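You operate a simulated robot arm through the tools that you are given. There is no shell and no other tool.

The job below is to be done with a simulated robot arm. You get a single attempt, and the scene is never put back.

TASK
Sort the four finished housings by their screws, then reset the counter.
Fine: seated screws go to the green tray, proud or sunk ones to the red tray.

It is judged by the outcome, as a careful person would: the job done as asked, and still so three seconds after it is handed in. It fails if anything else is knocked over, pushed out of place, dropped, spilled or broken.

THE ROBOT
A 6-joint arm with a two-finger gripper on a trunk, on a base that drives. Base frame: it is fixed to the floor where the robot stands at the start and does not move with it; the origin is under the middle of the robot, x ahead of it, y to its left, z up; the surface under the hand at the start is at about z = 740. Units: mm, rad, N and s.
It reaches about 1298 mm from its shoulder. Its first joint turns from -2.601 to 2.601 rad. Places, roughly: inside of the green tray [400, -300, 700]; inside of the red tray [400, -500, 700]; torque controller [500, 500, 800]; yellow reset button [400, 400, 800]. Payload 1.57 kg.
The TCP is the grasp point between the finger pads, 21 mm short of the fingertips. In the tool frame z runs along the fingers and y along their closing line. The gripper opens to 70 mm. The gripper's body begins 50 mm behind the TCP.
Orientation is that of the tool frame in the base frame, as a unit quaternion [x, y, z, w]. With the fingers straight down and closing along the base's y, the tool's x points along the base's -x, its y along +y and its z along -z.

THE INTERFACE
- The arm moves only by the tool drive_tool. Its argument "targets" is a list of rows, each an object (a shift or turn left out is 0, a gripper value left out holds the last) with "rot": the turn, a rotation vector about the tool's x, y, z in rad, a list of three; "travel": the shift along the tool's x, y, z in mm, a list of three; "fingers": the opening, from 0 (shut) to 1 (fully open). In form: [{"rot": [wx, wy, wz], "travel": [tx, ty, tz], "fingers": fingers}, ...]. A call has 1 to 20 rows; each row is the pose to reach, as a shift and turn from the pose commanded when the call began, along the tool's axes at that moment. Rows are played at 5 a second. More than 50 mm and 0.15 rad between two rows, or a gripper value outside its range, and nothing of the call is played. A pose out of reach is approached as far as the arm can. The call stops where the force on the tool passes 40 N (or 10 N more than at its start, if that is more) or the arm is blocked; 0.2 s more then pass. Each finger halts on what it meets, pressing with about 30 N; the grip force reading is that of the motor and also rises with nothing between the fingers. The clock runs only during rows and for 0.2 s after the last one: add rows that repeat a pose to give the fingers time. The reply holds the time, the measured pose of the TCP, the force on the tool along the base axes, the opening and the grip force, in the units named above and with some noise, with the torque about the TCP (base axes, N m) and any sound that the robot's microphone picked up, and new pictures: "show" is both (left out), scene, wrist or none.
- Cameras (640 x 400 px; columns grow to the right, rows downward): "scene" is now at [23.1, 147.1, 1743.5]; the picture's right is [-0.41, -0.91, 0.00], its down [-0.74, 0.33, -0.59] and it looks along [0.53, -0.24, -0.81] (base axes); focal length 285 px, centre (320, 200). "wrist" rides on the gripper at [79, 4, -81] in the tool frame; the picture's right is [-0.05, 1.00, 0.00], its down [-0.67, -0.04, -0.74] and it looks along [-0.74, -0.04, 0.67] (tool axes); focal length 256 px, centre (320, 200). There is no depth. A picture from a camera that has moved, and an enlarged one, comes with that camera's place and axes in the base frame and with its lens.
- lift_body(by): slides the trunk up (or, below 0, down) by that many mm; the arm and the scene camera ride with it, the base frame stays. It gives what a move gives, with no picture.
- drive_base(legs): drives the robot by 1 to 6 legs, each [ahead, turn to the left] in mm and rad, along the robot's own axes; the way and the turn of a leg run together, so that a leg with both is an arc; at most 1500 mm and 3.142 rad a leg. The arm and the cameras ride along, it lands a little off, and it stops where it bumps. It gives what a move gives, and a new picture of the scene camera.
- aim_head(pan, tilt): turns the head with the scene camera to pan (to the left, within 2.705 rad either way) and tilt (down, from -0.506 to 1.204), counted from straight ahead of the robot. It gives what a move gives, and a new picture of the scene camera.
- zoom(camera, box): a new picture of the part [left, top, right, bottom] of that camera's present view, enlarged. It takes no simulated time.
- close_job(): hands the job in; it is judged then, once.

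Nothing tells you exact positions but the pictures and the camera data. Unless the task says otherwise, let go and move clear before handing in.

The tools are called after "Emit:" by a JSON object that holds its "method" and its "body". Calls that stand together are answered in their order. drive_tool: Moves the arm, as the interface text tells. Its arguments: {"type":"object","properties":{"targets":{"type":"array"},"show":{"type":"string","enum":["both","scene","wrist","none"]}},"required":["targets"]} The other tools are called the same way: lift_body (by) slides the trunk up or down; drive_base (legs) drives the base; aim_head (pan, tilt) turns the head that bears the scene camera; zoom (camera, box) takes an enlarged picture of a part of a camera's view; close_job () hands the job in.

At the start:

```text
clock: 0.0
tool_pos: [692.8, -353.1, 1089.5]
tcp_rot: [0.005, 1.0, 0.0, 0.0]
ft_force: [0.4, 0.8, 0.2]
ft_torque: [0.03, -0.01, 0.01]
gripper_width: 69.9
grasp_force: 0.0
trunk travel left (down, up): [-770.0, 200.0]
robot x, y, heading: [-4.0, 5.2, 0.001]
head pan, tilt: [-0.424, 0.944]
```

scene: 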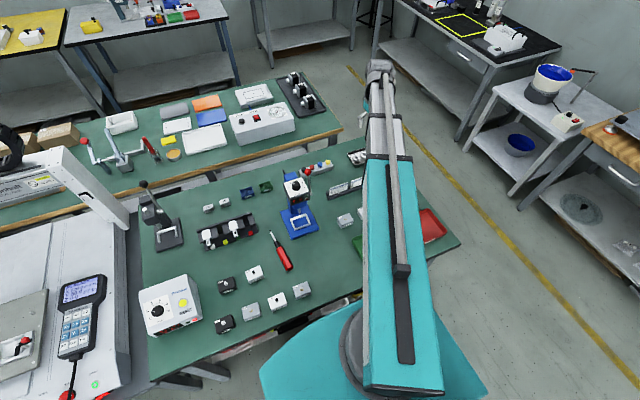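
wrist: 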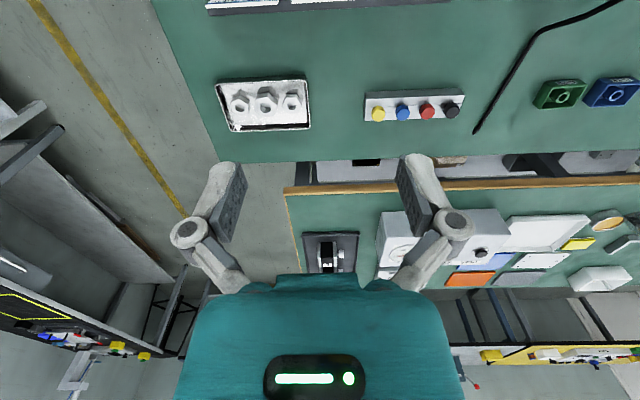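

I see a green work table with several small housings, a torque controller with a yellow button at left, and trays partly hidden by the arm. I'll zoom in to look at the housings and the other objects first.

Emit:
{"method": "zoom", "body": {"camera": "scene", "box": [190, 240, 330, 340]}}

Emit:
{"method": "zoom", "body": {"camera": "scene", "box": [130, 160, 290, 260]}}

Emit:
{"method": "zoom", "body": {"camera": "scene", "box": [130, 260, 250, 350]}}

Emit:
{"method": "zoom", "body": {"camera": "scene", "box": [270, 140, 470, 280]}}

```text
4.00 times, centred on (260, 290) of scene
camera zoom: at [23.1, 147.1, 1743.5], right [-0.41, -0.91, 0.0], down [-0.74, 0.33, -0.59], along [0.53, -0.24, -0.81], focal length 1139 px, centre (560, -160)
```

zoom: 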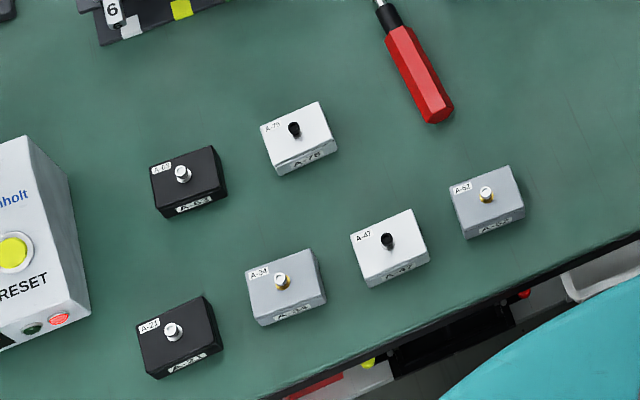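

```text
4.00 times, centred on (210, 210) of scene
camera zoom: at [23.1, 147.1, 1743.5], right [-0.41, -0.91, 0.0], down [-0.74, 0.33, -0.59], along [0.53, -0.24, -0.81], focal length 1139 px, centre (760, 160)
```

zoom: 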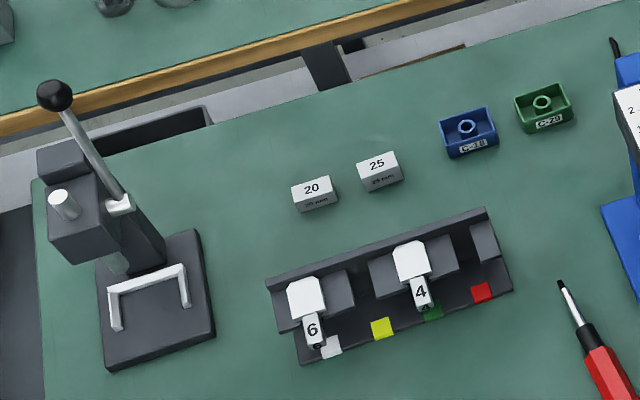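

```text
4.44 times, centred on (190, 305) of scene
camera zoom: at [23.1, 147.1, 1743.5], right [-0.41, -0.91, 0.0], down [-0.74, 0.33, -0.59], along [0.53, -0.24, -0.81], focal length 1266 px, centre (898, -267)
```

zoom: 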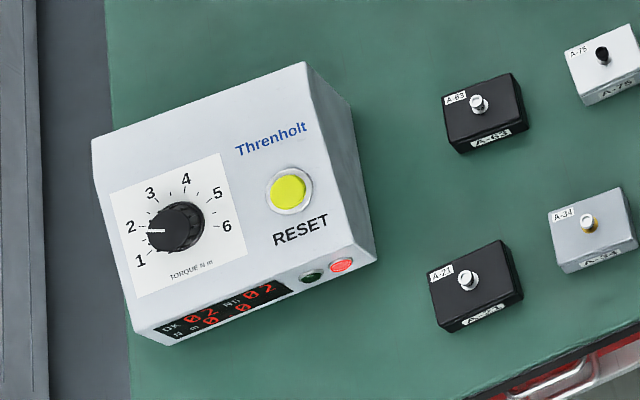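

```text
2.86 times, centred on (370, 210) of scene
camera zoom: at [23.1, 147.1, 1743.5], right [-0.41, -0.91, 0.0], down [-0.74, 0.33, -0.59], along [0.53, -0.24, -0.81], focal length 814 px, centre (177, 171)
```

zoom: 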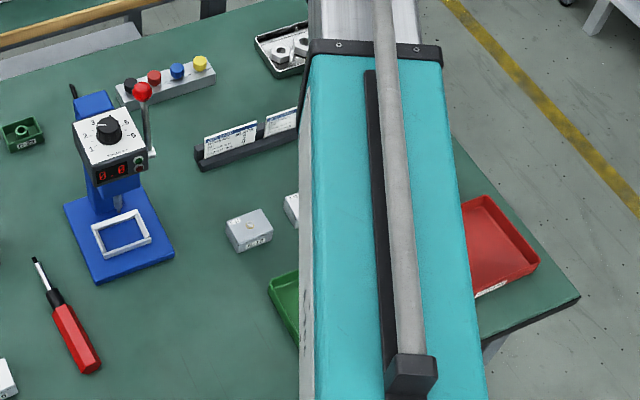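

Six housings with standing screws sit on the left, and at least one other housing sits near the trays, hidden by the arm. I'll swing the arm up and to the left so the trays and that area can be seen.

Emit:
{"method": "drive_tool", "body": {"targets": [{"travel": [0, 30, -30]}, {"travel": [0, 70, -60]}, {"travel": [0, 110, -80]}, {"travel": [0, 155, -90]}, {"travel": [0, 200, -90]}, {"travel": [0, 245, -90]}, {"travel": [0, 290, -90]}, {"travel": [0, 335, -90]}, {"travel": [0, 380, -90]}, {"travel": [0, 425, -90]}, {"travel": [0, 470, -90]}, {"travel": [0, 515, -90]}, {"travel": [0, 560, -90]}, {"travel": [0, 600, -90]}]}}

```text
clock: 3.0
tool_pos: [701.8, 241.8, 1088.1]
tcp_rot: [0.005, 1.0, 0.0, 0.0]
ft_force: [0.2, -0.1, -0.5]
ft_torque: [0.0, 0.03, -0.01]
gripper_width: 70.0
grasp_force: 0.0
out of reach, approached as far as the arm can: row 1, 2, 3, 4, 5, 6, 7, 8, 9, 10, 11, 12, 13, 14
trunk travel left (down, up): [-770.0, 200.0]
robot x, y, heading: [0.8, 3.9, -0.001]
head pan, tilt: [-0.424, 0.944]
camera scene: at [23.3, 147.0, 1743.5], right [-0.41, -0.91, 0.0], down [-0.74, 0.33, -0.59], along [0.53, -0.24, -0.81], focal length 285 px, centre (320, 200)
camera wrist: at [624.2, 246.1, 1170.0], right [0.06, 1.0, 0.0], down [0.67, -0.04, 0.74], along [0.74, -0.05, -0.67], focal length 256 px, centre (320, 200)
```

scene: 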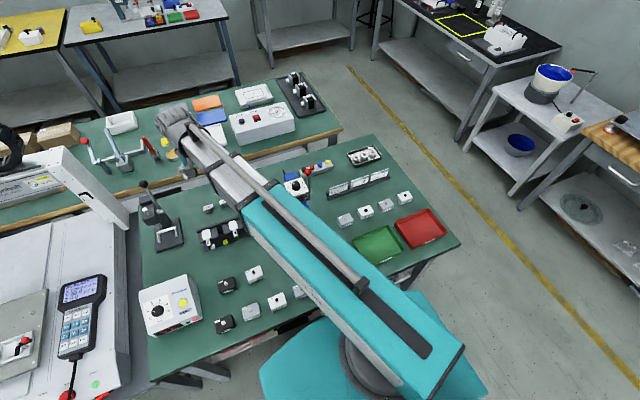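
wrist: 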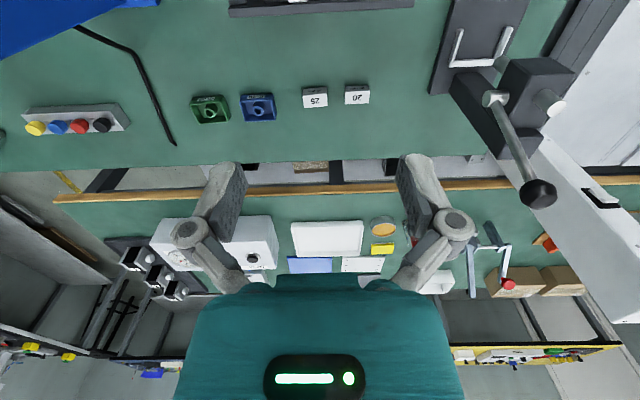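

Now the trays and a row of four housings next to them are visible. I'll zoom in on those and on the card holder.

Emit:
{"method": "zoom", "body": {"camera": "scene", "box": [330, 185, 420, 235]}}

Emit:
{"method": "zoom", "body": {"camera": "scene", "box": [310, 160, 400, 216]}}

Emit:
{"method": "zoom", "body": {"camera": "scene", "box": [335, 190, 465, 270]}}

Emit:
{"method": "zoom", "body": {"camera": "scene", "box": [300, 140, 400, 200]}}

```text
7.11 times, centred on (375, 210) of scene
camera zoom: at [23.3, 147.0, 1743.5], right [-0.41, -0.91, 0.0], down [-0.74, 0.33, -0.59], along [0.53, -0.24, -0.81], focal length 2025 px, centre (-71, 129)
```

zoom: 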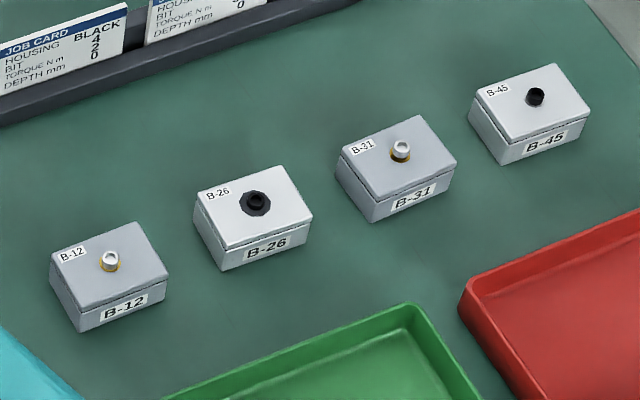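

```text
7.11 times, centred on (355, 188) of scene
camera zoom: at [23.3, 147.0, 1743.5], right [-0.41, -0.91, 0.0], down [-0.74, 0.33, -0.59], along [0.53, -0.24, -0.81], focal length 2025 px, centre (71, 285)
```

zoom: 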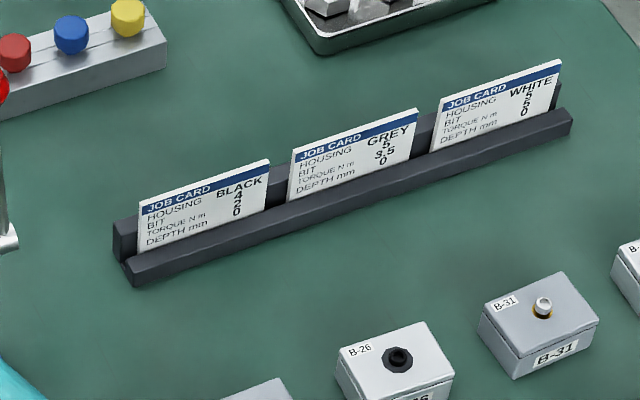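

```text
4.92 times, centred on (400, 230) of scene
camera zoom: at [23.3, 147.0, 1743.5], right [-0.41, -0.91, 0.0], down [-0.74, 0.33, -0.59], along [0.53, -0.24, -0.81], focal length 1402 px, centre (-74, 52)
```

zoom: 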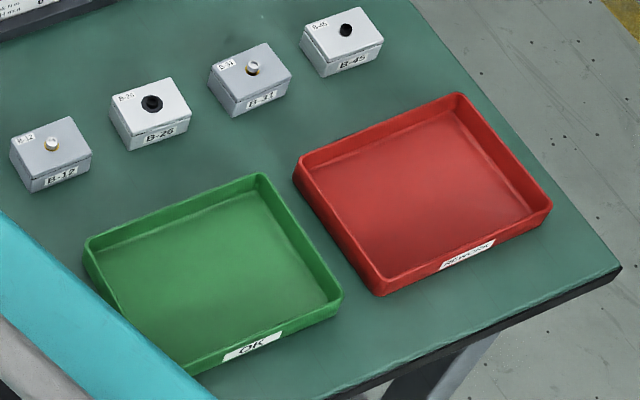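

```text
6.40 times, centred on (350, 170) of scene
camera zoom: at [23.3, 147.0, 1743.5], right [-0.41, -0.91, 0.0], down [-0.74, 0.33, -0.59], along [0.53, -0.24, -0.81], focal length 1823 px, centre (128, 392)
```

zoom: 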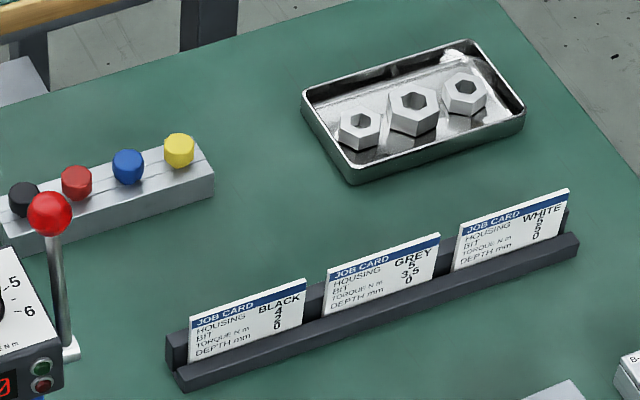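

Four finished housings B-12, B-26, B-31 and B-45 stand in a row beyond the trays; the job cards say depth 0. I'll zoom tighter on each screw.

Emit:
{"method": "zoom", "body": {"camera": "scene", "box": [336, 212, 360, 232]}}

Emit:
{"method": "zoom", "body": {"camera": "scene", "box": [356, 204, 380, 224]}}

Emit:
{"method": "zoom", "body": {"camera": "scene", "box": [375, 196, 399, 216]}}

Emit:
{"method": "zoom", "body": {"camera": "scene", "box": [393, 189, 417, 209]}}

```text
16.00 times, centred on (348, 222) of scene
camera zoom: at [23.3, 147.0, 1743.5], right [-0.41, -0.91, 0.0], down [-0.74, 0.33, -0.59], along [0.53, -0.24, -0.81], focal length 4557 px, centre (-128, -152)
```

zoom: 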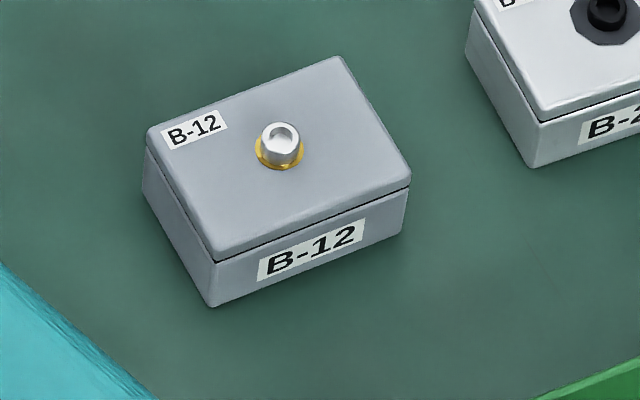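

```text
16.00 times, centred on (368, 214) of scene
camera zoom: at [23.3, 147.0, 1743.5], right [-0.41, -0.91, 0.0], down [-0.74, 0.33, -0.59], along [0.53, -0.24, -0.81], focal length 4557 px, centre (-448, -24)
```

zoom: 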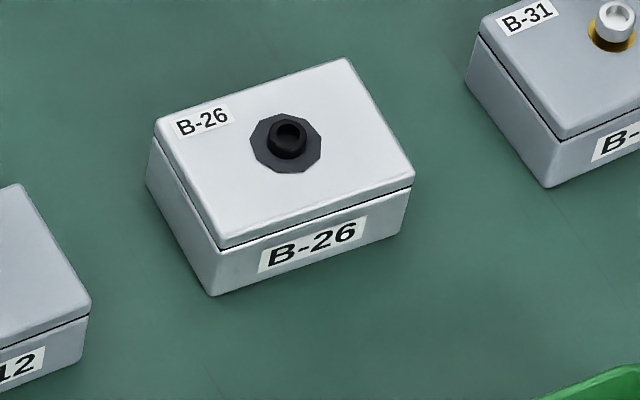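

```text
16.00 times, centred on (387, 206) of scene
camera zoom: at [23.3, 147.0, 1743.5], right [-0.41, -0.91, 0.0], down [-0.74, 0.33, -0.59], along [0.53, -0.24, -0.81], focal length 4557 px, centre (-752, 104)
```

zoom: 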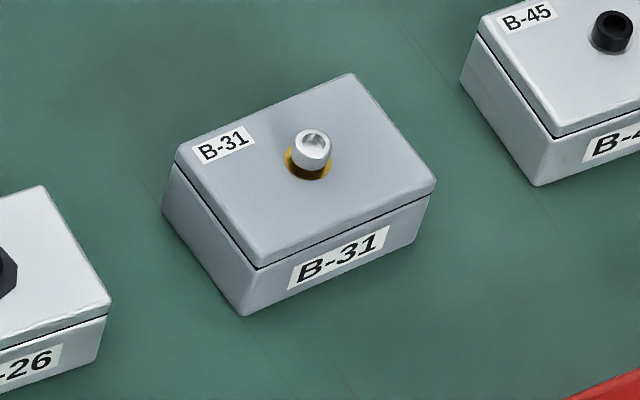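

```text
16.00 times, centred on (405, 199) of scene
camera zoom: at [23.3, 147.0, 1743.5], right [-0.41, -0.91, 0.0], down [-0.74, 0.33, -0.59], along [0.53, -0.24, -0.81], focal length 4557 px, centre (-1040, 216)
```

zoom: 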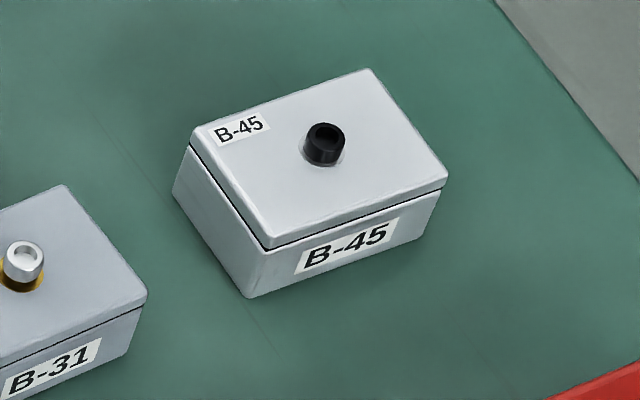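

The screws differ: B-31 looks raised off its brass ring, B-26 has a dark ring around the head, and B-12 and B-45 are unclear. I'll bring the wrist camera over for a low-angle look, moving at a safe height first.

Emit:
{"method": "drive_tool", "body": {"targets": [{"travel": [27, -40, 0]}, {"travel": [54, -80, 0]}, {"travel": [81, -120, 0]}, {"travel": [108, -160, 0]}, {"travel": [135, -200, 0]}, {"travel": [162, -240, 0]}, {"travel": [189, -280, 0]}, {"travel": [216, -320, 0]}, {"travel": [243, -360, 0]}, {"travel": [270, -400, 0]}, {"travel": [300, -435, 0]}]}}

```text
clock: 5.4
tool_pos: [475.6, -232.1, 1089.5]
tcp_rot: [0.006, 1.0, 0.001, -0.002]
ft_force: [-0.5, 0.3, 0.1]
ft_torque: [0.0, 0.0, 0.0]
gripper_width: 69.9
grasp_force: 0.1
out of reach, approached as far as the arm can: row 6, 7, 8, 9, 10, 11
trunk travel left (down, up): [-770.0, 200.0]
robot x, y, heading: [3.1, 6.2, 0.007]
head pan, tilt: [-0.424, 0.944]
camera scene: at [22.4, 146.2, 1743.6], right [-0.41, -0.91, 0.0], down [-0.74, 0.33, -0.59], along [0.53, -0.24, -0.81], focal length 285 px, centre (320, 200)
camera wrist: at [397.5, -228.7, 1170.3], right [0.06, 1.0, 0.0], down [0.67, -0.04, 0.74], along [0.74, -0.05, -0.67], focal length 256 px, centre (320, 200)
```

scene: 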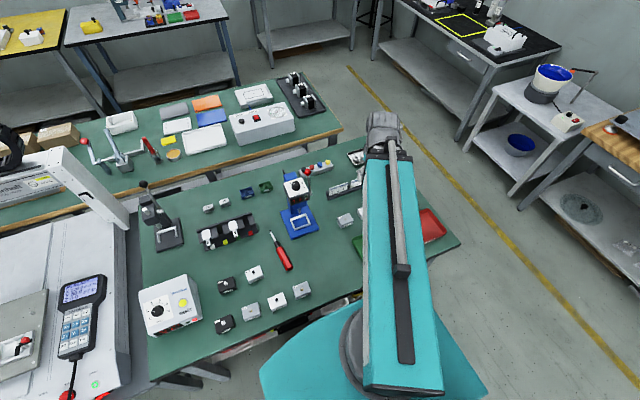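
wrist: 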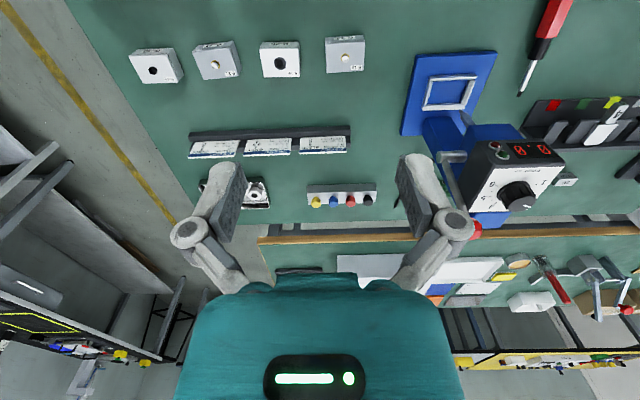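

The arm reached about x=475 here. The wrist camera sees all four from above; I'll zoom in on each for more detail.

Emit:
{"method": "zoom", "body": {"camera": "wrist", "box": [325, 40, 365, 65]}}

Emit:
{"method": "zoom", "body": {"camera": "wrist", "box": [260, 47, 300, 72]}}

Emit:
{"method": "zoom", "body": {"camera": "wrist", "box": [196, 50, 236, 75]}}

Emit:
{"method": "zoom", "body": {"camera": "wrist", "box": [134, 55, 174, 80]}}

```text
16.00 times, centred on (345, 52) of wrist
camera zoom: at [397.5, -228.7, 1170.3], right [0.06, 1.0, 0.0], down [0.67, -0.04, 0.74], along [0.74, -0.05, -0.67], focal length 4096 px, centre (-80, 2560)
```

zoom: 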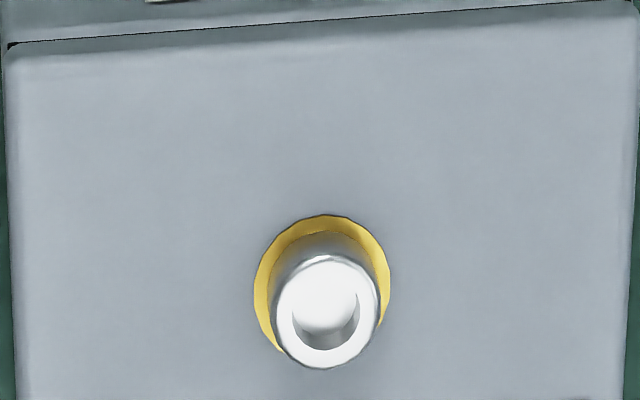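

```text
16.00 times, centred on (280, 60) of wrist
camera zoom: at [397.5, -228.7, 1170.3], right [0.06, 1.0, 0.0], down [0.67, -0.04, 0.74], along [0.74, -0.05, -0.67], focal length 4096 px, centre (960, 2448)
```

zoom: 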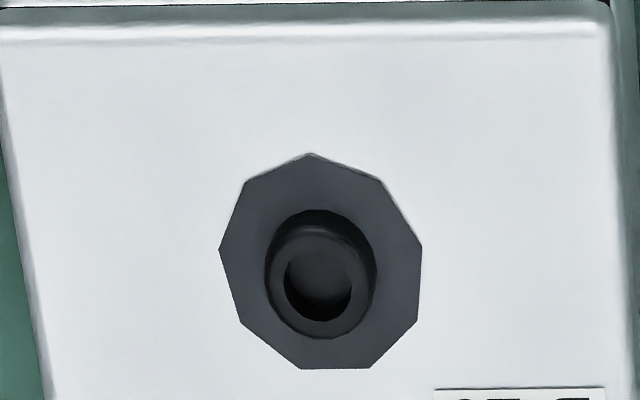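

```text
16.00 times, centred on (216, 62) of wrist
camera zoom: at [397.5, -228.7, 1170.3], right [0.06, 1.0, 0.0], down [0.67, -0.04, 0.74], along [0.74, -0.05, -0.67], focal length 4096 px, centre (1984, 2400)
```

zoom: 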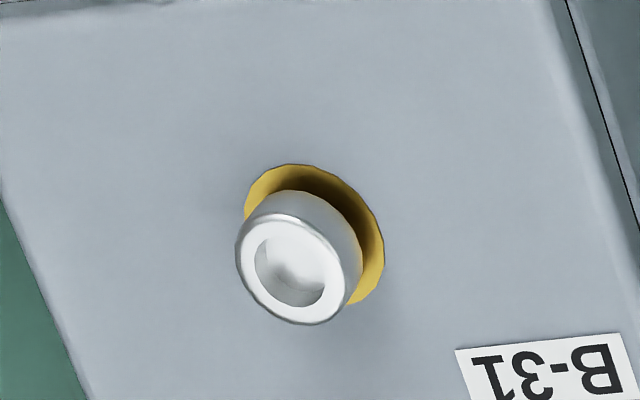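

```text
16.00 times, centred on (154, 68) of wrist
camera zoom: at [397.5, -228.7, 1170.3], right [0.06, 1.0, 0.0], down [0.67, -0.04, 0.74], along [0.74, -0.05, -0.67], focal length 4096 px, centre (2976, 2320)
```

zoom: 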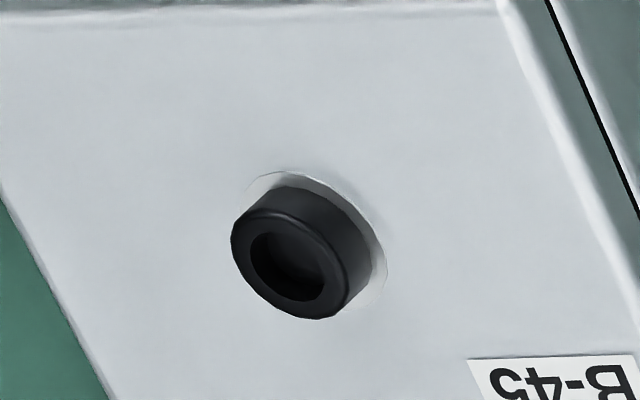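

B-12's head sits on its brass ring, B-31's head floats above its ring, B-26 is set down in a dark recess, and B-45 looks seated. I'll lower the hand for a side-on check, and also test how close in the arm can reach.

Emit:
{"method": "drive_tool", "body": {"targets": [{"travel": [0, 0, 40]}, {"travel": [0, 0, 80]}, {"travel": [0, 0, 120]}, {"travel": [0, 0, 160]}, {"travel": [0, 0, 190]}, {"travel": [25, 0, 190]}, {"travel": [50, 0, 190]}, {"travel": [75, 0, 190]}]}}

```text
clock: 7.2
tool_pos: [461.4, -257.4, 1088.5]
tcp_rot: [0.005, 1.0, 0.001, -0.001]
ft_force: [0.9, 0.0, 0.5]
ft_torque: [0.0, -0.03, -0.01]
gripper_width: 70.2
grasp_force: 0.0
out of reach, approached as far as the arm can: row 1, 2, 3, 4, 5, 6, 7, 8
trunk travel left (down, up): [-770.0, 200.0]
robot x, y, heading: [3.9, 2.3, -0.002]
head pan, tilt: [-0.424, 0.944]
camera scene: at [23.2, 147.3, 1743.5], right [-0.41, -0.91, 0.0], down [-0.74, 0.33, -0.59], along [0.53, -0.24, -0.81], focal length 285 px, centre (320, 200)
camera wrist: at [382.9, -253.8, 1170.1], right [0.06, 1.0, 0.0], down [0.67, -0.04, 0.74], along [0.74, -0.05, -0.67], focal length 256 px, centre (320, 200)
```

scene: 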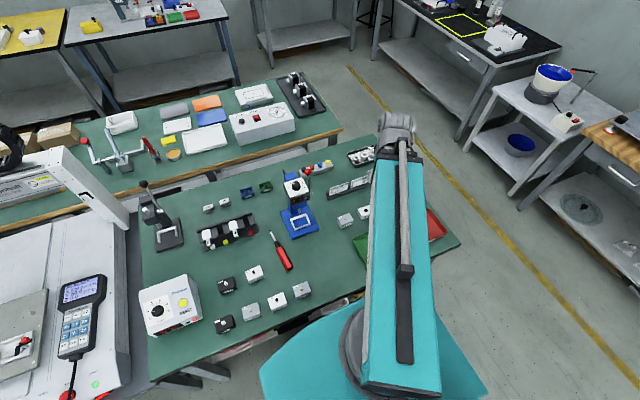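
wrist: 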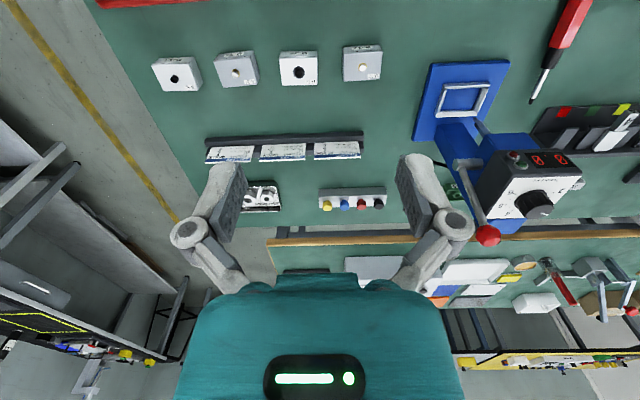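

The hand did not move in z at all, so it seems height comes from the trunk rather than the arm. I'll test a small trunk move down, with the hand well clear of everything below.

Emit:
{"method": "lift_body", "body": {"by": -100}}

```text
clock: 8.5
tool_pos: [460.4, -258.4, 988.8]
tcp_rot: [0.004, 1.0, -0.001, 0.0]
ft_force: [0.2, 0.5, 0.1]
ft_torque: [0.0, 0.0, 0.01]
gripper_width: 69.8
grasp_force: 0.0
trunk travel left (down, up): [-670.0, 300.0]
robot x, y, heading: [0.9, 6.3, 0.002]
head pan, tilt: [-0.424, 0.944]
```

The trunk lowers the hand directly. Now a small arm test outward to learn how commanded poses behave.

Emit:
{"method": "drive_tool", "body": {"targets": [{"travel": [-30, 0, 0]}, {"travel": [-30, 0, 0]}], "show": "none"}}

Emit:
{"method": "drive_tool", "body": {"targets": [{"travel": [0, 0, 20]}, {"travel": [0, 0, 20]}], "show": "scene"}}

```text
clock: 9.1
tool_pos: [492.6, -258.6, 988.9]
tcp_rot: [0.005, 1.0, -0.001, -0.001]
ft_force: [0.1, 0.6, -0.6]
ft_torque: [0.01, 0.0, -0.01]
gripper_width: 69.9
grasp_force: 0.0
trunk travel left (down, up): [-670.0, 300.0]
robot x, y, heading: [2.5, 3.1, 0.0]
head pan, tilt: [-0.424, 0.944]
```

```text
clock: 9.7
tool_pos: [490.6, -258.5, 988.9]
tcp_rot: [0.005, 1.0, 0.0, 0.0]
ft_force: [0.8, 1.1, 0.6]
ft_torque: [0.01, 0.01, -0.01]
gripper_width: 70.0
grasp_force: 0.0
out of reach, approached as far as the arm can: row 1, 2
trunk travel left (down, up): [-670.0, 300.0]
robot x, y, heading: [1.0, 4.5, 0.006]
head pan, tilt: [-0.424, 0.944]
camera scene: at [23.0, 147.1, 1643.5], right [-0.41, -0.91, 0.0], down [-0.74, 0.33, -0.59], along [0.53, -0.24, -0.81], focal length 285 px, centre (320, 200)
```

scene: 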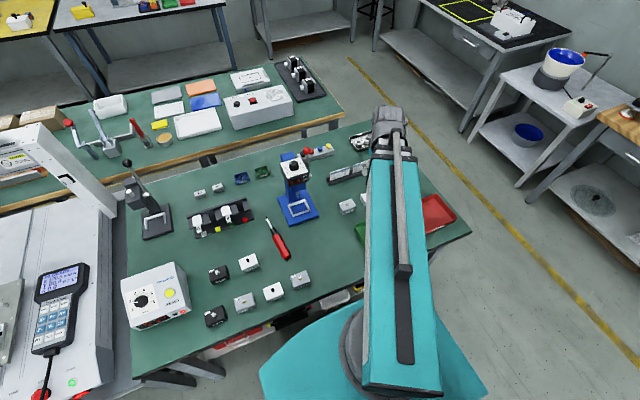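

The arm moves only in the plane and turns; height is from the trunk. The near limit means I must back the base up a bit to reach the trays, so I'll check behind the robot first.

Emit:
{"method": "aim_head", "body": {"pan": 2.6, "tilt": 0.7}}

Emit:
{"method": "aim_head", "body": {"pan": -2.6, "tilt": 0.7}}

```text
clock: 12.3
tool_pos: [491.5, -258.3, 988.9]
tcp_rot: [0.005, 1.0, 0.0, 0.0]
ft_force: [-0.2, 0.4, 0.1]
ft_torque: [-0.02, -0.01, 0.0]
gripper_width: 69.9
grasp_force: 0.1
trunk travel left (down, up): [-670.0, 300.0]
robot x, y, heading: [0.2, 2.9, 0.004]
head pan, tilt: [2.601, 0.7]
camera scene: at [-116.4, 220.8, 1662.9], right [0.51, 0.86, 0.0], down [0.55, -0.33, -0.76], along [-0.66, 0.39, -0.64], focal length 285 px, centre (320, 200)
```

scene: 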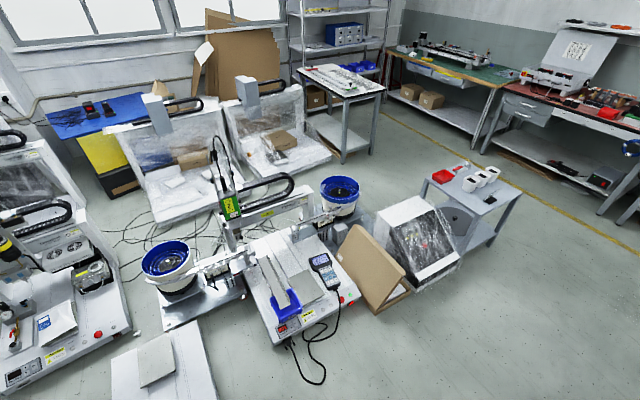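

```text
clock: 16.4
tool_pos: [490.1, -258.3, 989.4]
tcp_rot: [0.006, 1.0, 0.001, -0.001]
ft_force: [-0.5, 0.1, 0.0]
ft_torque: [-0.01, -0.02, -0.01]
gripper_width: 70.0
grasp_force: 0.1
trunk travel left (down, up): [-670.0, 300.0]
robot x, y, heading: [-3.5, 4.8, 0.001]
head pan, tilt: [-2.601, 0.7]
camera scene: at [-116.3, 133.3, 1662.9], right [-0.52, 0.86, 0.0], down [0.55, 0.33, -0.76], along [-0.66, -0.39, -0.64], focal length 285 px, centre (320, 200)
```

scene: 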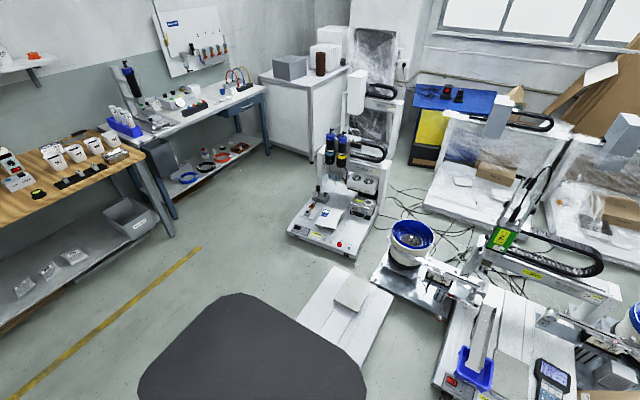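

The floor behind is clear for well over half a metre. I'll back the base 250 mm and re-aim the head at the work table.

Emit:
{"method": "drive_base", "body": {"legs": [[-250, 0]]}}

Emit:
{"method": "aim_head", "body": {"pan": -0.45, "tilt": 0.8}}

```text
clock: 18.5
tool_pos: [240.9, -258.4, 989.1]
tcp_rot: [0.005, 1.0, -0.001, 0.0]
ft_force: [-0.6, -0.3, -0.1]
ft_torque: [0.03, -0.01, -0.02]
gripper_width: 69.9
grasp_force: 0.0
trunk travel left (down, up): [-670.0, 300.0]
robot x, y, heading: [-247.8, 1.2, 0.002]
head pan, tilt: [-2.601, 0.7]
camera scene: at [-367.7, 133.0, 1662.9], right [-0.52, 0.86, 0.0], down [0.55, 0.33, -0.77], along [-0.66, -0.4, -0.64], focal length 285 px, centre (320, 200)
```

scene: 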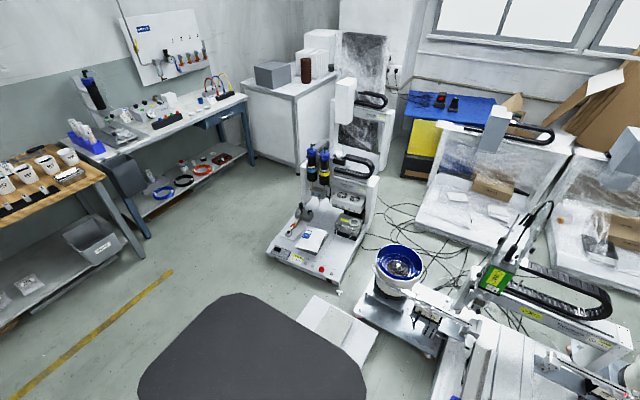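

```text
clock: 20.6
tool_pos: [240.2, -258.1, 988.7]
tcp_rot: [0.004, 1.0, 0.001, -0.001]
ft_force: [-0.3, -0.2, -0.2]
ft_torque: [0.0, -0.01, 0.0]
gripper_width: 70.1
grasp_force: 0.1
trunk travel left (down, up): [-670.0, 300.0]
robot x, y, heading: [-254.8, 4.2, -0.002]
head pan, tilt: [-0.45, 0.799]
camera scene: at [-222.3, 141.8, 1654.7], right [-0.43, -0.9, 0.0], down [-0.65, 0.31, -0.7], along [0.63, -0.3, -0.72], focal length 285 px, centre (320, 200)
```

scene: 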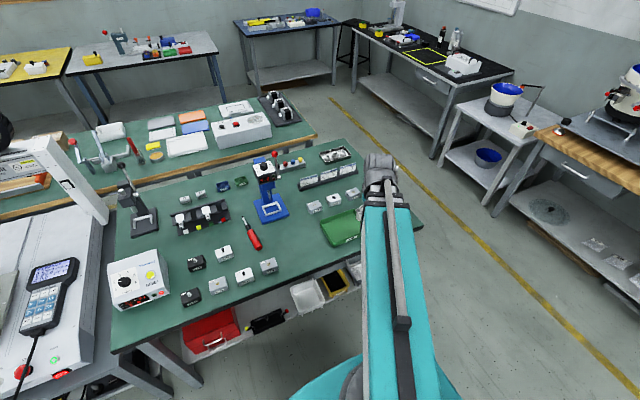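

Now all four housings are in view from a lower angle. Zooming in on each screw again.

Emit:
{"method": "zoom", "body": {"camera": "scene", "box": [305, 200, 321, 216]}}

Emit:
{"method": "zoom", "body": {"camera": "scene", "box": [325, 192, 341, 208]}}

Emit:
{"method": "zoom", "body": {"camera": "scene", "box": [344, 185, 360, 201]}}

Emit:
{"method": "zoom", "body": {"camera": "scene", "box": [330, 185, 400, 230]}}

```text
16.00 times, centred on (313, 208) of scene
camera zoom: at [-222.3, 141.8, 1654.7], right [-0.43, -0.9, 0.0], down [-0.65, 0.31, -0.7], along [0.63, -0.3, -0.72], focal length 4557 px, centre (432, 72)
```

zoom: 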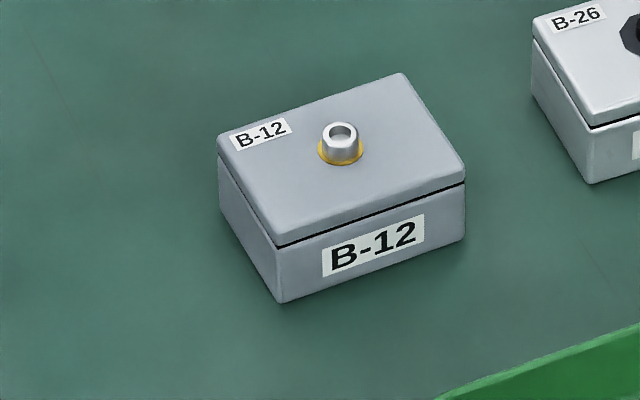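

```text
16.00 times, centred on (333, 200) of scene
camera zoom: at [-222.3, 141.8, 1654.7], right [-0.43, -0.9, 0.0], down [-0.65, 0.31, -0.7], along [0.63, -0.3, -0.72], focal length 4557 px, centre (112, 200)
```

zoom: 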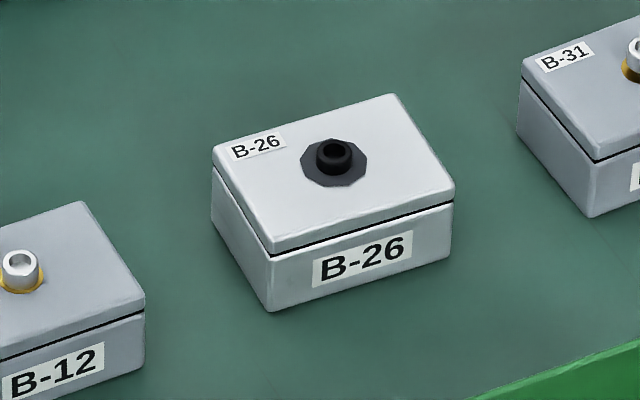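

```text
16.00 times, centred on (352, 193) of scene
camera zoom: at [-222.3, 141.8, 1654.7], right [-0.43, -0.9, 0.0], down [-0.65, 0.31, -0.7], along [0.63, -0.3, -0.72], focal length 4557 px, centre (-192, 312)
```

zoom: 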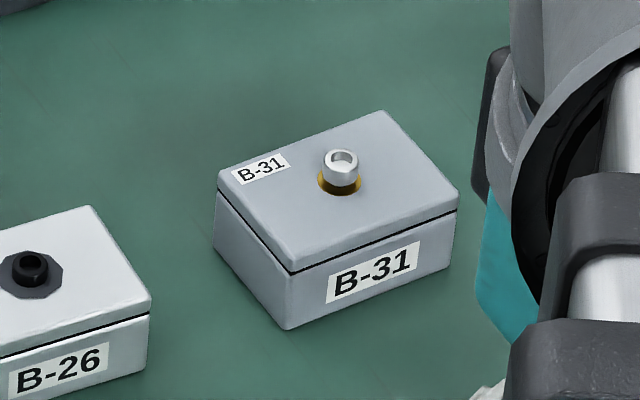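

```text
8.89 times, centred on (365, 208) of scene
camera zoom: at [-222.3, 141.8, 1654.7], right [-0.43, -0.9, 0.0], down [-0.65, 0.31, -0.7], along [0.63, -0.3, -0.72], focal length 2532 px, centre (-80, 133)
```

zoom: 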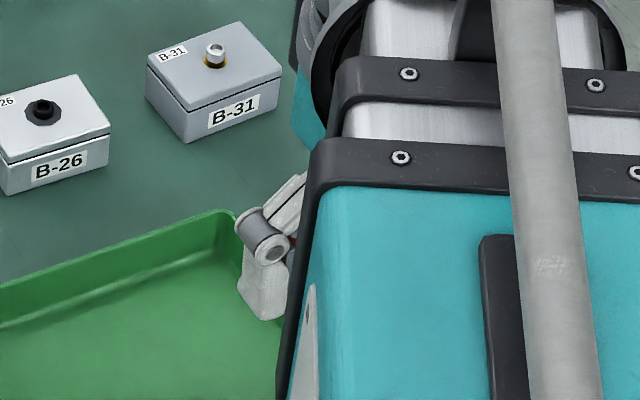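

B-31's head clearly stands off its ring (proud) and B-12's head rests on its ring. Next I'll turn the gripper 90° so it closes along x and move above B-12 at a safe height for close inspection.

Emit:
{"method": "drive_tool", "body": {"targets": [{"travel": [-27, 6, 0], "rot": [0, 0, 0.143]}, {"travel": [-54, 11, 0], "rot": [0, 0, 0.286]}, {"travel": [-81, 17, 0], "rot": [0, 0, 0.428]}, {"travel": [-108, 23, 0], "rot": [0, 0, 0.571]}, {"travel": [-135, 29, 0], "rot": [0, 0, 0.714]}, {"travel": [-162, 34, 0], "rot": [0, 0, 0.857]}, {"travel": [-189, 40, 0], "rot": [0, 0, 1.0]}, {"travel": [-216, 46, 0], "rot": [0, 0, 1.142]}, {"travel": [-243, 52, 0], "rot": [0, 0, 1.285]}, {"travel": [-270, 57, 0], "rot": [0, 0, 1.428]}, {"travel": [-297, 63, 0], "rot": [0, 0, 1.571]}, {"travel": [-297, 63, 0], "rot": [0, 0, 1.571]}]}}

```text
clock: 23.2
tool_pos: [538.4, -196.9, 987.9]
tcp_rot: [0.712, 0.702, -0.001, 0.0]
ft_force: [0.6, 0.0, 0.0]
ft_torque: [-0.03, 0.01, -0.03]
gripper_width: 70.0
grasp_force: 0.0
trunk travel left (down, up): [-670.0, 300.0]
robot x, y, heading: [-250.3, 6.8, 0.004]
head pan, tilt: [-0.45, 0.799]
camera scene: at [-222.0, 142.0, 1654.7], right [-0.43, -0.9, 0.0], down [-0.65, 0.31, -0.7], along [0.63, -0.3, -0.72], focal length 285 px, centre (320, 200)
camera wrist: at [544.5, -118.9, 1070.0], right [1.0, -0.06, 0.0], down [-0.04, -0.67, 0.74], along [-0.05, -0.74, -0.67], focal length 256 px, centre (320, 200)
```

scene: 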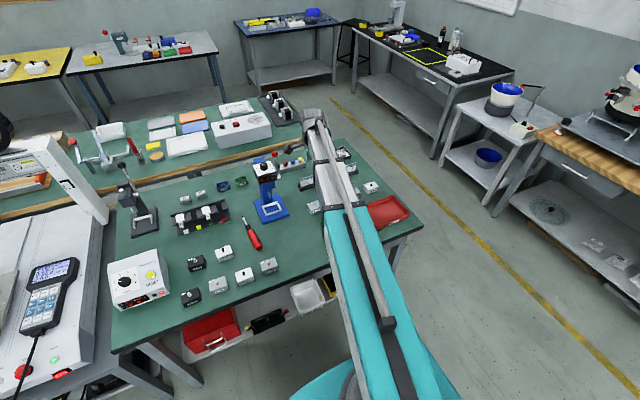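
wrist: 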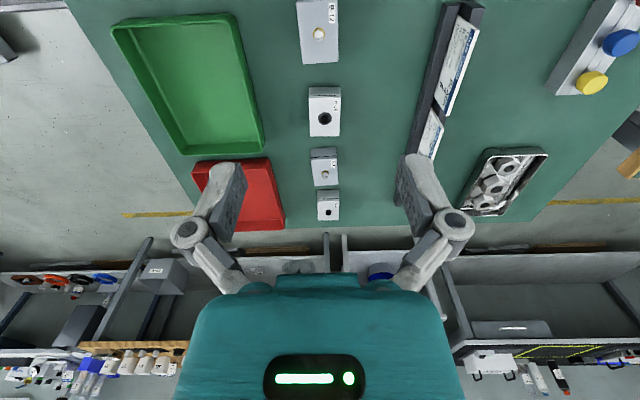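

Turned as planned, hovering over B-12, with all four housings lined up in the wrist view. I'll lower the trunk 100 mm for a flatter look.

Emit:
{"method": "lift_body", "body": {"by": -100}}

Emit:
{"method": "zoom", "body": {"camera": "wrist", "box": [240, 0, 400, 280]}}

Emit:
{"method": "zoom", "body": {"camera": "scene", "box": [230, 100, 430, 225]}}

```text
clock: 24.5
tool_pos: [538.4, -197.8, 888.8]
tcp_rot: [0.71, 0.704, -0.001, -0.001]
ft_force: [-0.3, -0.2, 0.6]
ft_torque: [-0.01, 0.02, -0.02]
gripper_width: 70.0
grasp_force: 0.1
trunk travel left (down, up): [-570.0, 400.0]
robot x, y, heading: [-246.7, 5.1, 0.004]
head pan, tilt: [-0.45, 0.799]
```

```text
1.43 times, centred on (320, 140) of wrist
camera zoom: at [544.1, -119.2, 970.1], right [1.0, -0.06, 0.0], down [-0.04, -0.67, 0.74], along [-0.05, -0.74, -0.67], focal length 366 px, centre (320, 286)
```

zoom: 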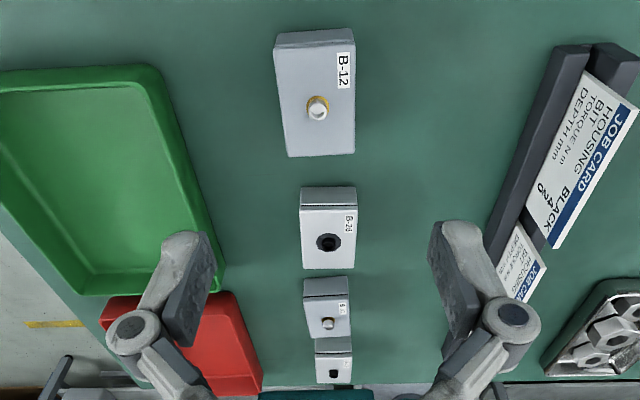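

```text
3.20 times, centred on (330, 162) of scene
camera zoom: at [-222.2, 141.8, 1554.7], right [-0.43, -0.9, 0.0], down [-0.65, 0.31, -0.7], along [0.63, -0.3, -0.72], focal length 911 px, centre (288, 320)
```

zoom: 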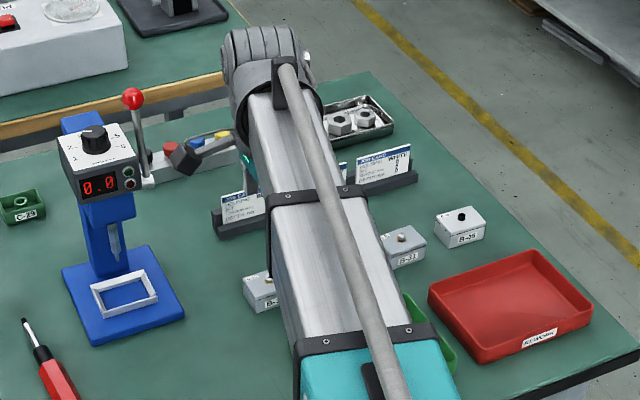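

The wrist sees B-31 and B-45 at a shallower angle now; zooming on those and the others.

Emit:
{"method": "zoom", "body": {"camera": "wrist", "box": [313, 246, 345, 270]}}

Emit:
{"method": "zoom", "body": {"camera": "wrist", "box": [310, 213, 342, 237]}}

Emit:
{"method": "zoom", "body": {"camera": "wrist", "box": [305, 157, 345, 182]}}

Emit:
{"method": "zoom", "body": {"camera": "wrist", "box": [298, 62, 338, 87]}}

```text
16.00 times, centred on (329, 258) of wrist
camera zoom: at [544.1, -119.2, 970.1], right [1.0, -0.06, 0.0], down [-0.04, -0.67, 0.74], along [-0.05, -0.74, -0.67], focal length 4096 px, centre (176, -728)
```

zoom: 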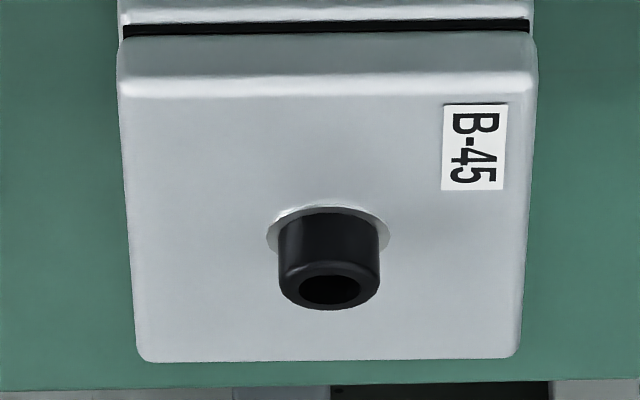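

```text
16.00 times, centred on (326, 225) of wrist
camera zoom: at [544.1, -119.2, 970.1], right [1.0, -0.06, 0.0], down [-0.04, -0.67, 0.74], along [-0.05, -0.74, -0.67], focal length 4096 px, centre (224, -200)
```

zoom: 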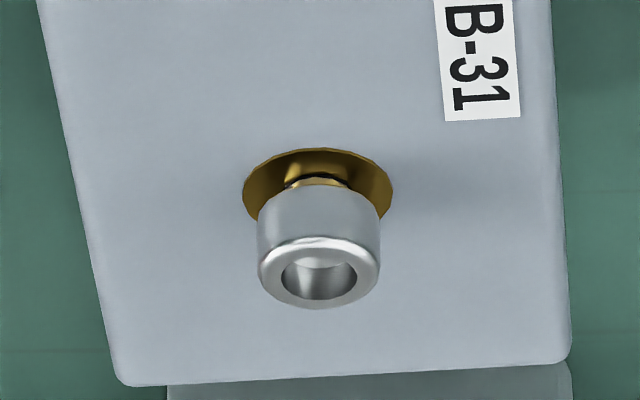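

```text
16.00 times, centred on (325, 170) of wrist
camera zoom: at [544.1, -119.2, 970.1], right [1.0, -0.06, 0.0], down [-0.04, -0.67, 0.74], along [-0.05, -0.74, -0.67], focal length 4096 px, centre (240, 688)
```

zoom: 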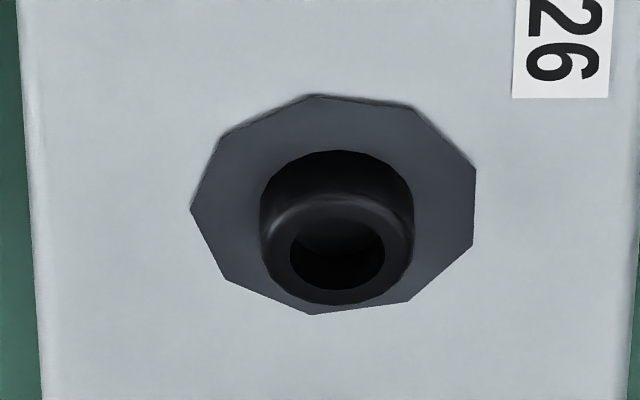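

```text
16.00 times, centred on (318, 74) of wrist
camera zoom: at [544.1, -119.2, 970.1], right [1.0, -0.06, 0.0], down [-0.04, -0.67, 0.74], along [-0.05, -0.74, -0.67], focal length 4096 px, centre (352, 2208)
```

zoom: 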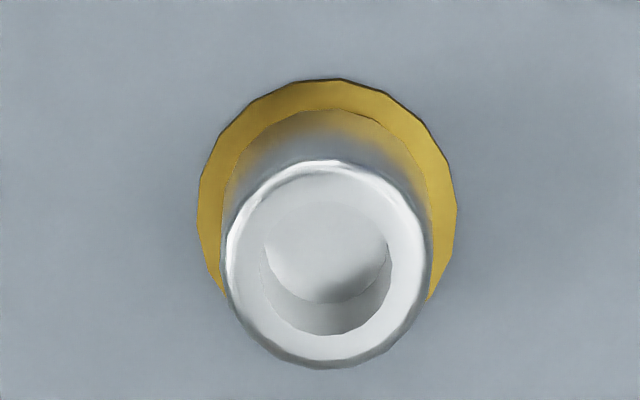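

Inspection is clear: B-31's head stands about 3 mm off its ring (proud), B-26's head is about 2 mm down in a crushed patch (sunk), and B-12 and B-45 are seated flat. That matches the controller's OK 02 / NG 02. I'll now lower over B-12 to pick it up, in steps.

Emit:
{"method": "drive_tool", "body": {"targets": [{"travel": [-3, 0, 0], "fingers": 1}, {"travel": [-3, 0, 0], "fingers": 1}], "show": "none"}}

Emit:
{"method": "lift_body", "body": {"by": -105}}

Emit:
{"method": "zoom", "body": {"camera": "wrist", "box": [120, 0, 520, 280]}}

Emit:
{"method": "zoom", "body": {"camera": "scene", "box": [230, 80, 430, 230]}}

```text
clock: 25.1
tool_pos: [536.9, -200.2, 889.3]
tcp_rot: [0.711, 0.704, 0.0, 0.0]
ft_force: [0.2, -1.0, 0.2]
ft_torque: [-0.02, 0.02, 0.01]
gripper_width: 70.2
grasp_force: 0.0
trunk travel left (down, up): [-570.0, 400.0]
robot x, y, heading: [-250.9, 3.9, 0.002]
head pan, tilt: [-0.45, 0.799]
```

```text
clock: 26.5
tool_pos: [537.7, -200.3, 784.7]
tcp_rot: [0.711, 0.703, -0.001, -0.001]
ft_force: [0.4, 0.4, -0.1]
ft_torque: [0.03, 0.0, 0.0]
gripper_width: 70.0
grasp_force: 0.1
trunk travel left (down, up): [-465.0, 505.0]
robot x, y, heading: [-252.4, 5.5, 0.001]
head pan, tilt: [-0.45, 0.799]
```

```text
1.43 times, centred on (320, 140) of wrist
camera zoom: at [543.8, -122.2, 865.1], right [1.0, -0.06, 0.0], down [-0.04, -0.67, 0.74], along [-0.05, -0.74, -0.67], focal length 366 px, centre (320, 286)
```

zoom: 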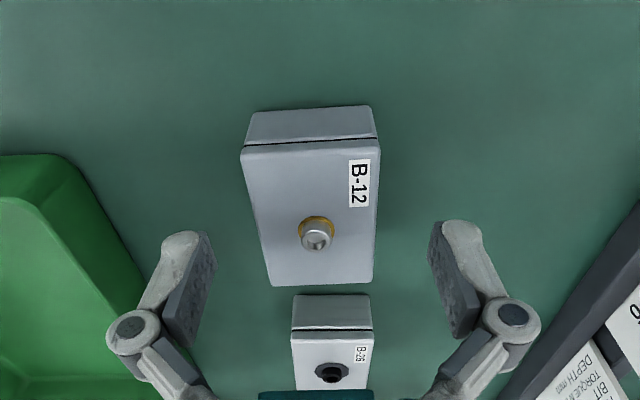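

```text
2.67 times, centred on (330, 155) of scene
camera zoom: at [-222.2, 141.8, 1449.7], right [-0.43, -0.9, 0.0], down [-0.65, 0.31, -0.7], along [0.63, -0.3, -0.72], focal length 760 px, centre (293, 320)
```

zoom: 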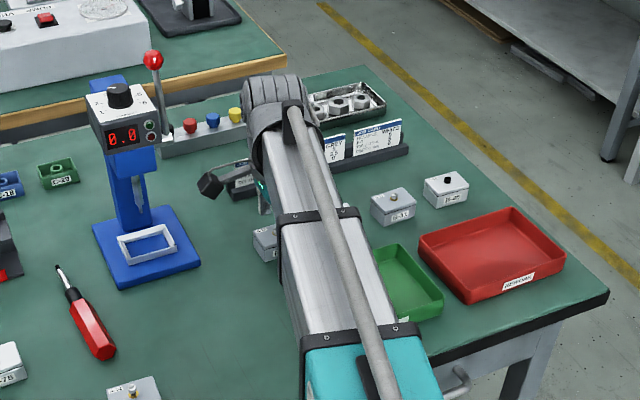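

The fingers straddle B-12 with room on both sides. One more zoom on its screw from this closer, lower angle.

Emit:
{"method": "zoom", "body": {"camera": "wrist", "box": [297, 152, 337, 177]}}

Emit:
{"method": "zoom", "body": {"camera": "wrist", "box": [305, 240, 349, 275]}}

```text
16.00 times, centred on (317, 164) of wrist
camera zoom: at [543.8, -122.2, 865.1], right [1.0, -0.06, 0.0], down [-0.04, -0.67, 0.74], along [-0.05, -0.74, -0.67], focal length 4096 px, centre (368, 768)
```

zoom: 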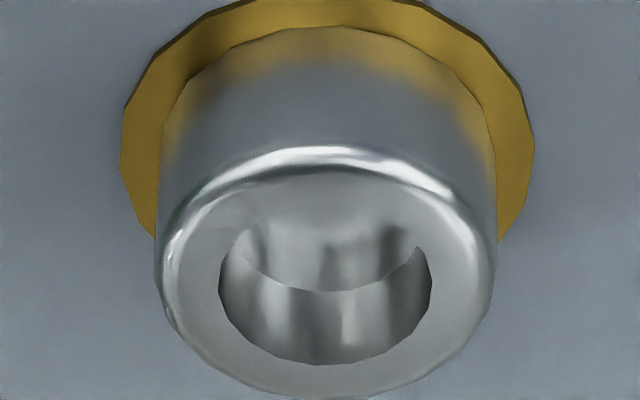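

```text
11.43 times, centred on (327, 258) of wrist
camera zoom: at [543.8, -122.2, 865.1], right [1.0, -0.06, 0.0], down [-0.04, -0.67, 0.74], along [-0.05, -0.74, -0.67], focal length 2926 px, centre (240, -457)
```

zoom: 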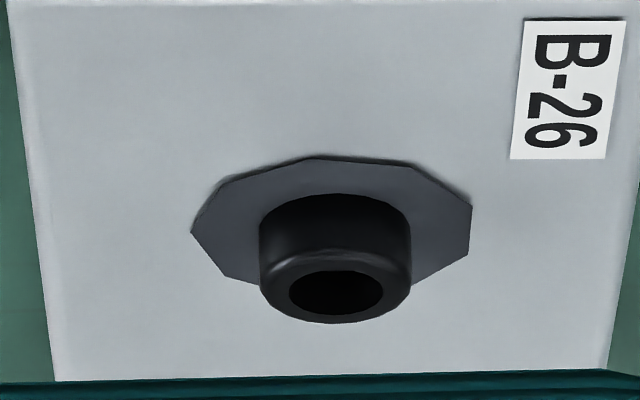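

B-12 is definitely seated. To be sure of the full head height of a black screw, I'll zoom on the unfinished white housings and on B-45 for reference.

Emit:
{"method": "zoom", "body": {"camera": "scene", "box": [160, 210, 300, 300]}}

Emit:
{"method": "zoom", "body": {"camera": "scene", "box": [380, 135, 412, 160]}}

```text
4.44 times, centred on (230, 255) of scene
camera zoom: at [-222.2, 141.8, 1449.7], right [-0.43, -0.9, 0.0], down [-0.65, 0.31, -0.7], along [0.63, -0.3, -0.72], focal length 1266 px, centre (720, -44)
```

zoom: 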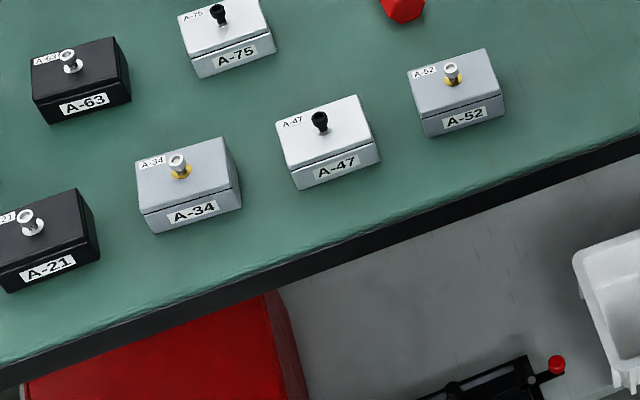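

```text
16.00 times, centred on (396, 148) of scene
camera zoom: at [-222.2, 141.8, 1449.7], right [-0.43, -0.9, 0.0], down [-0.65, 0.31, -0.7], along [0.63, -0.3, -0.72], focal length 4557 px, centre (-896, 1040)
```

zoom: 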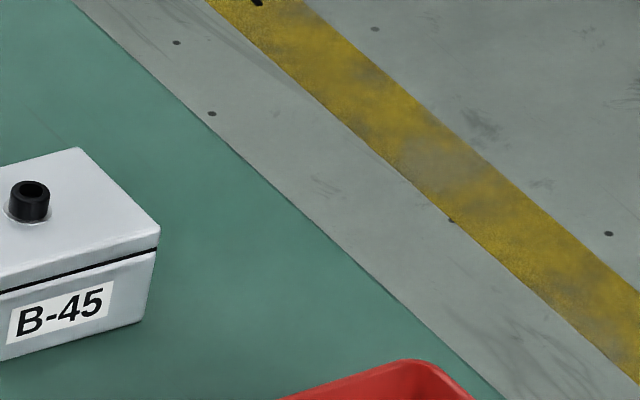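

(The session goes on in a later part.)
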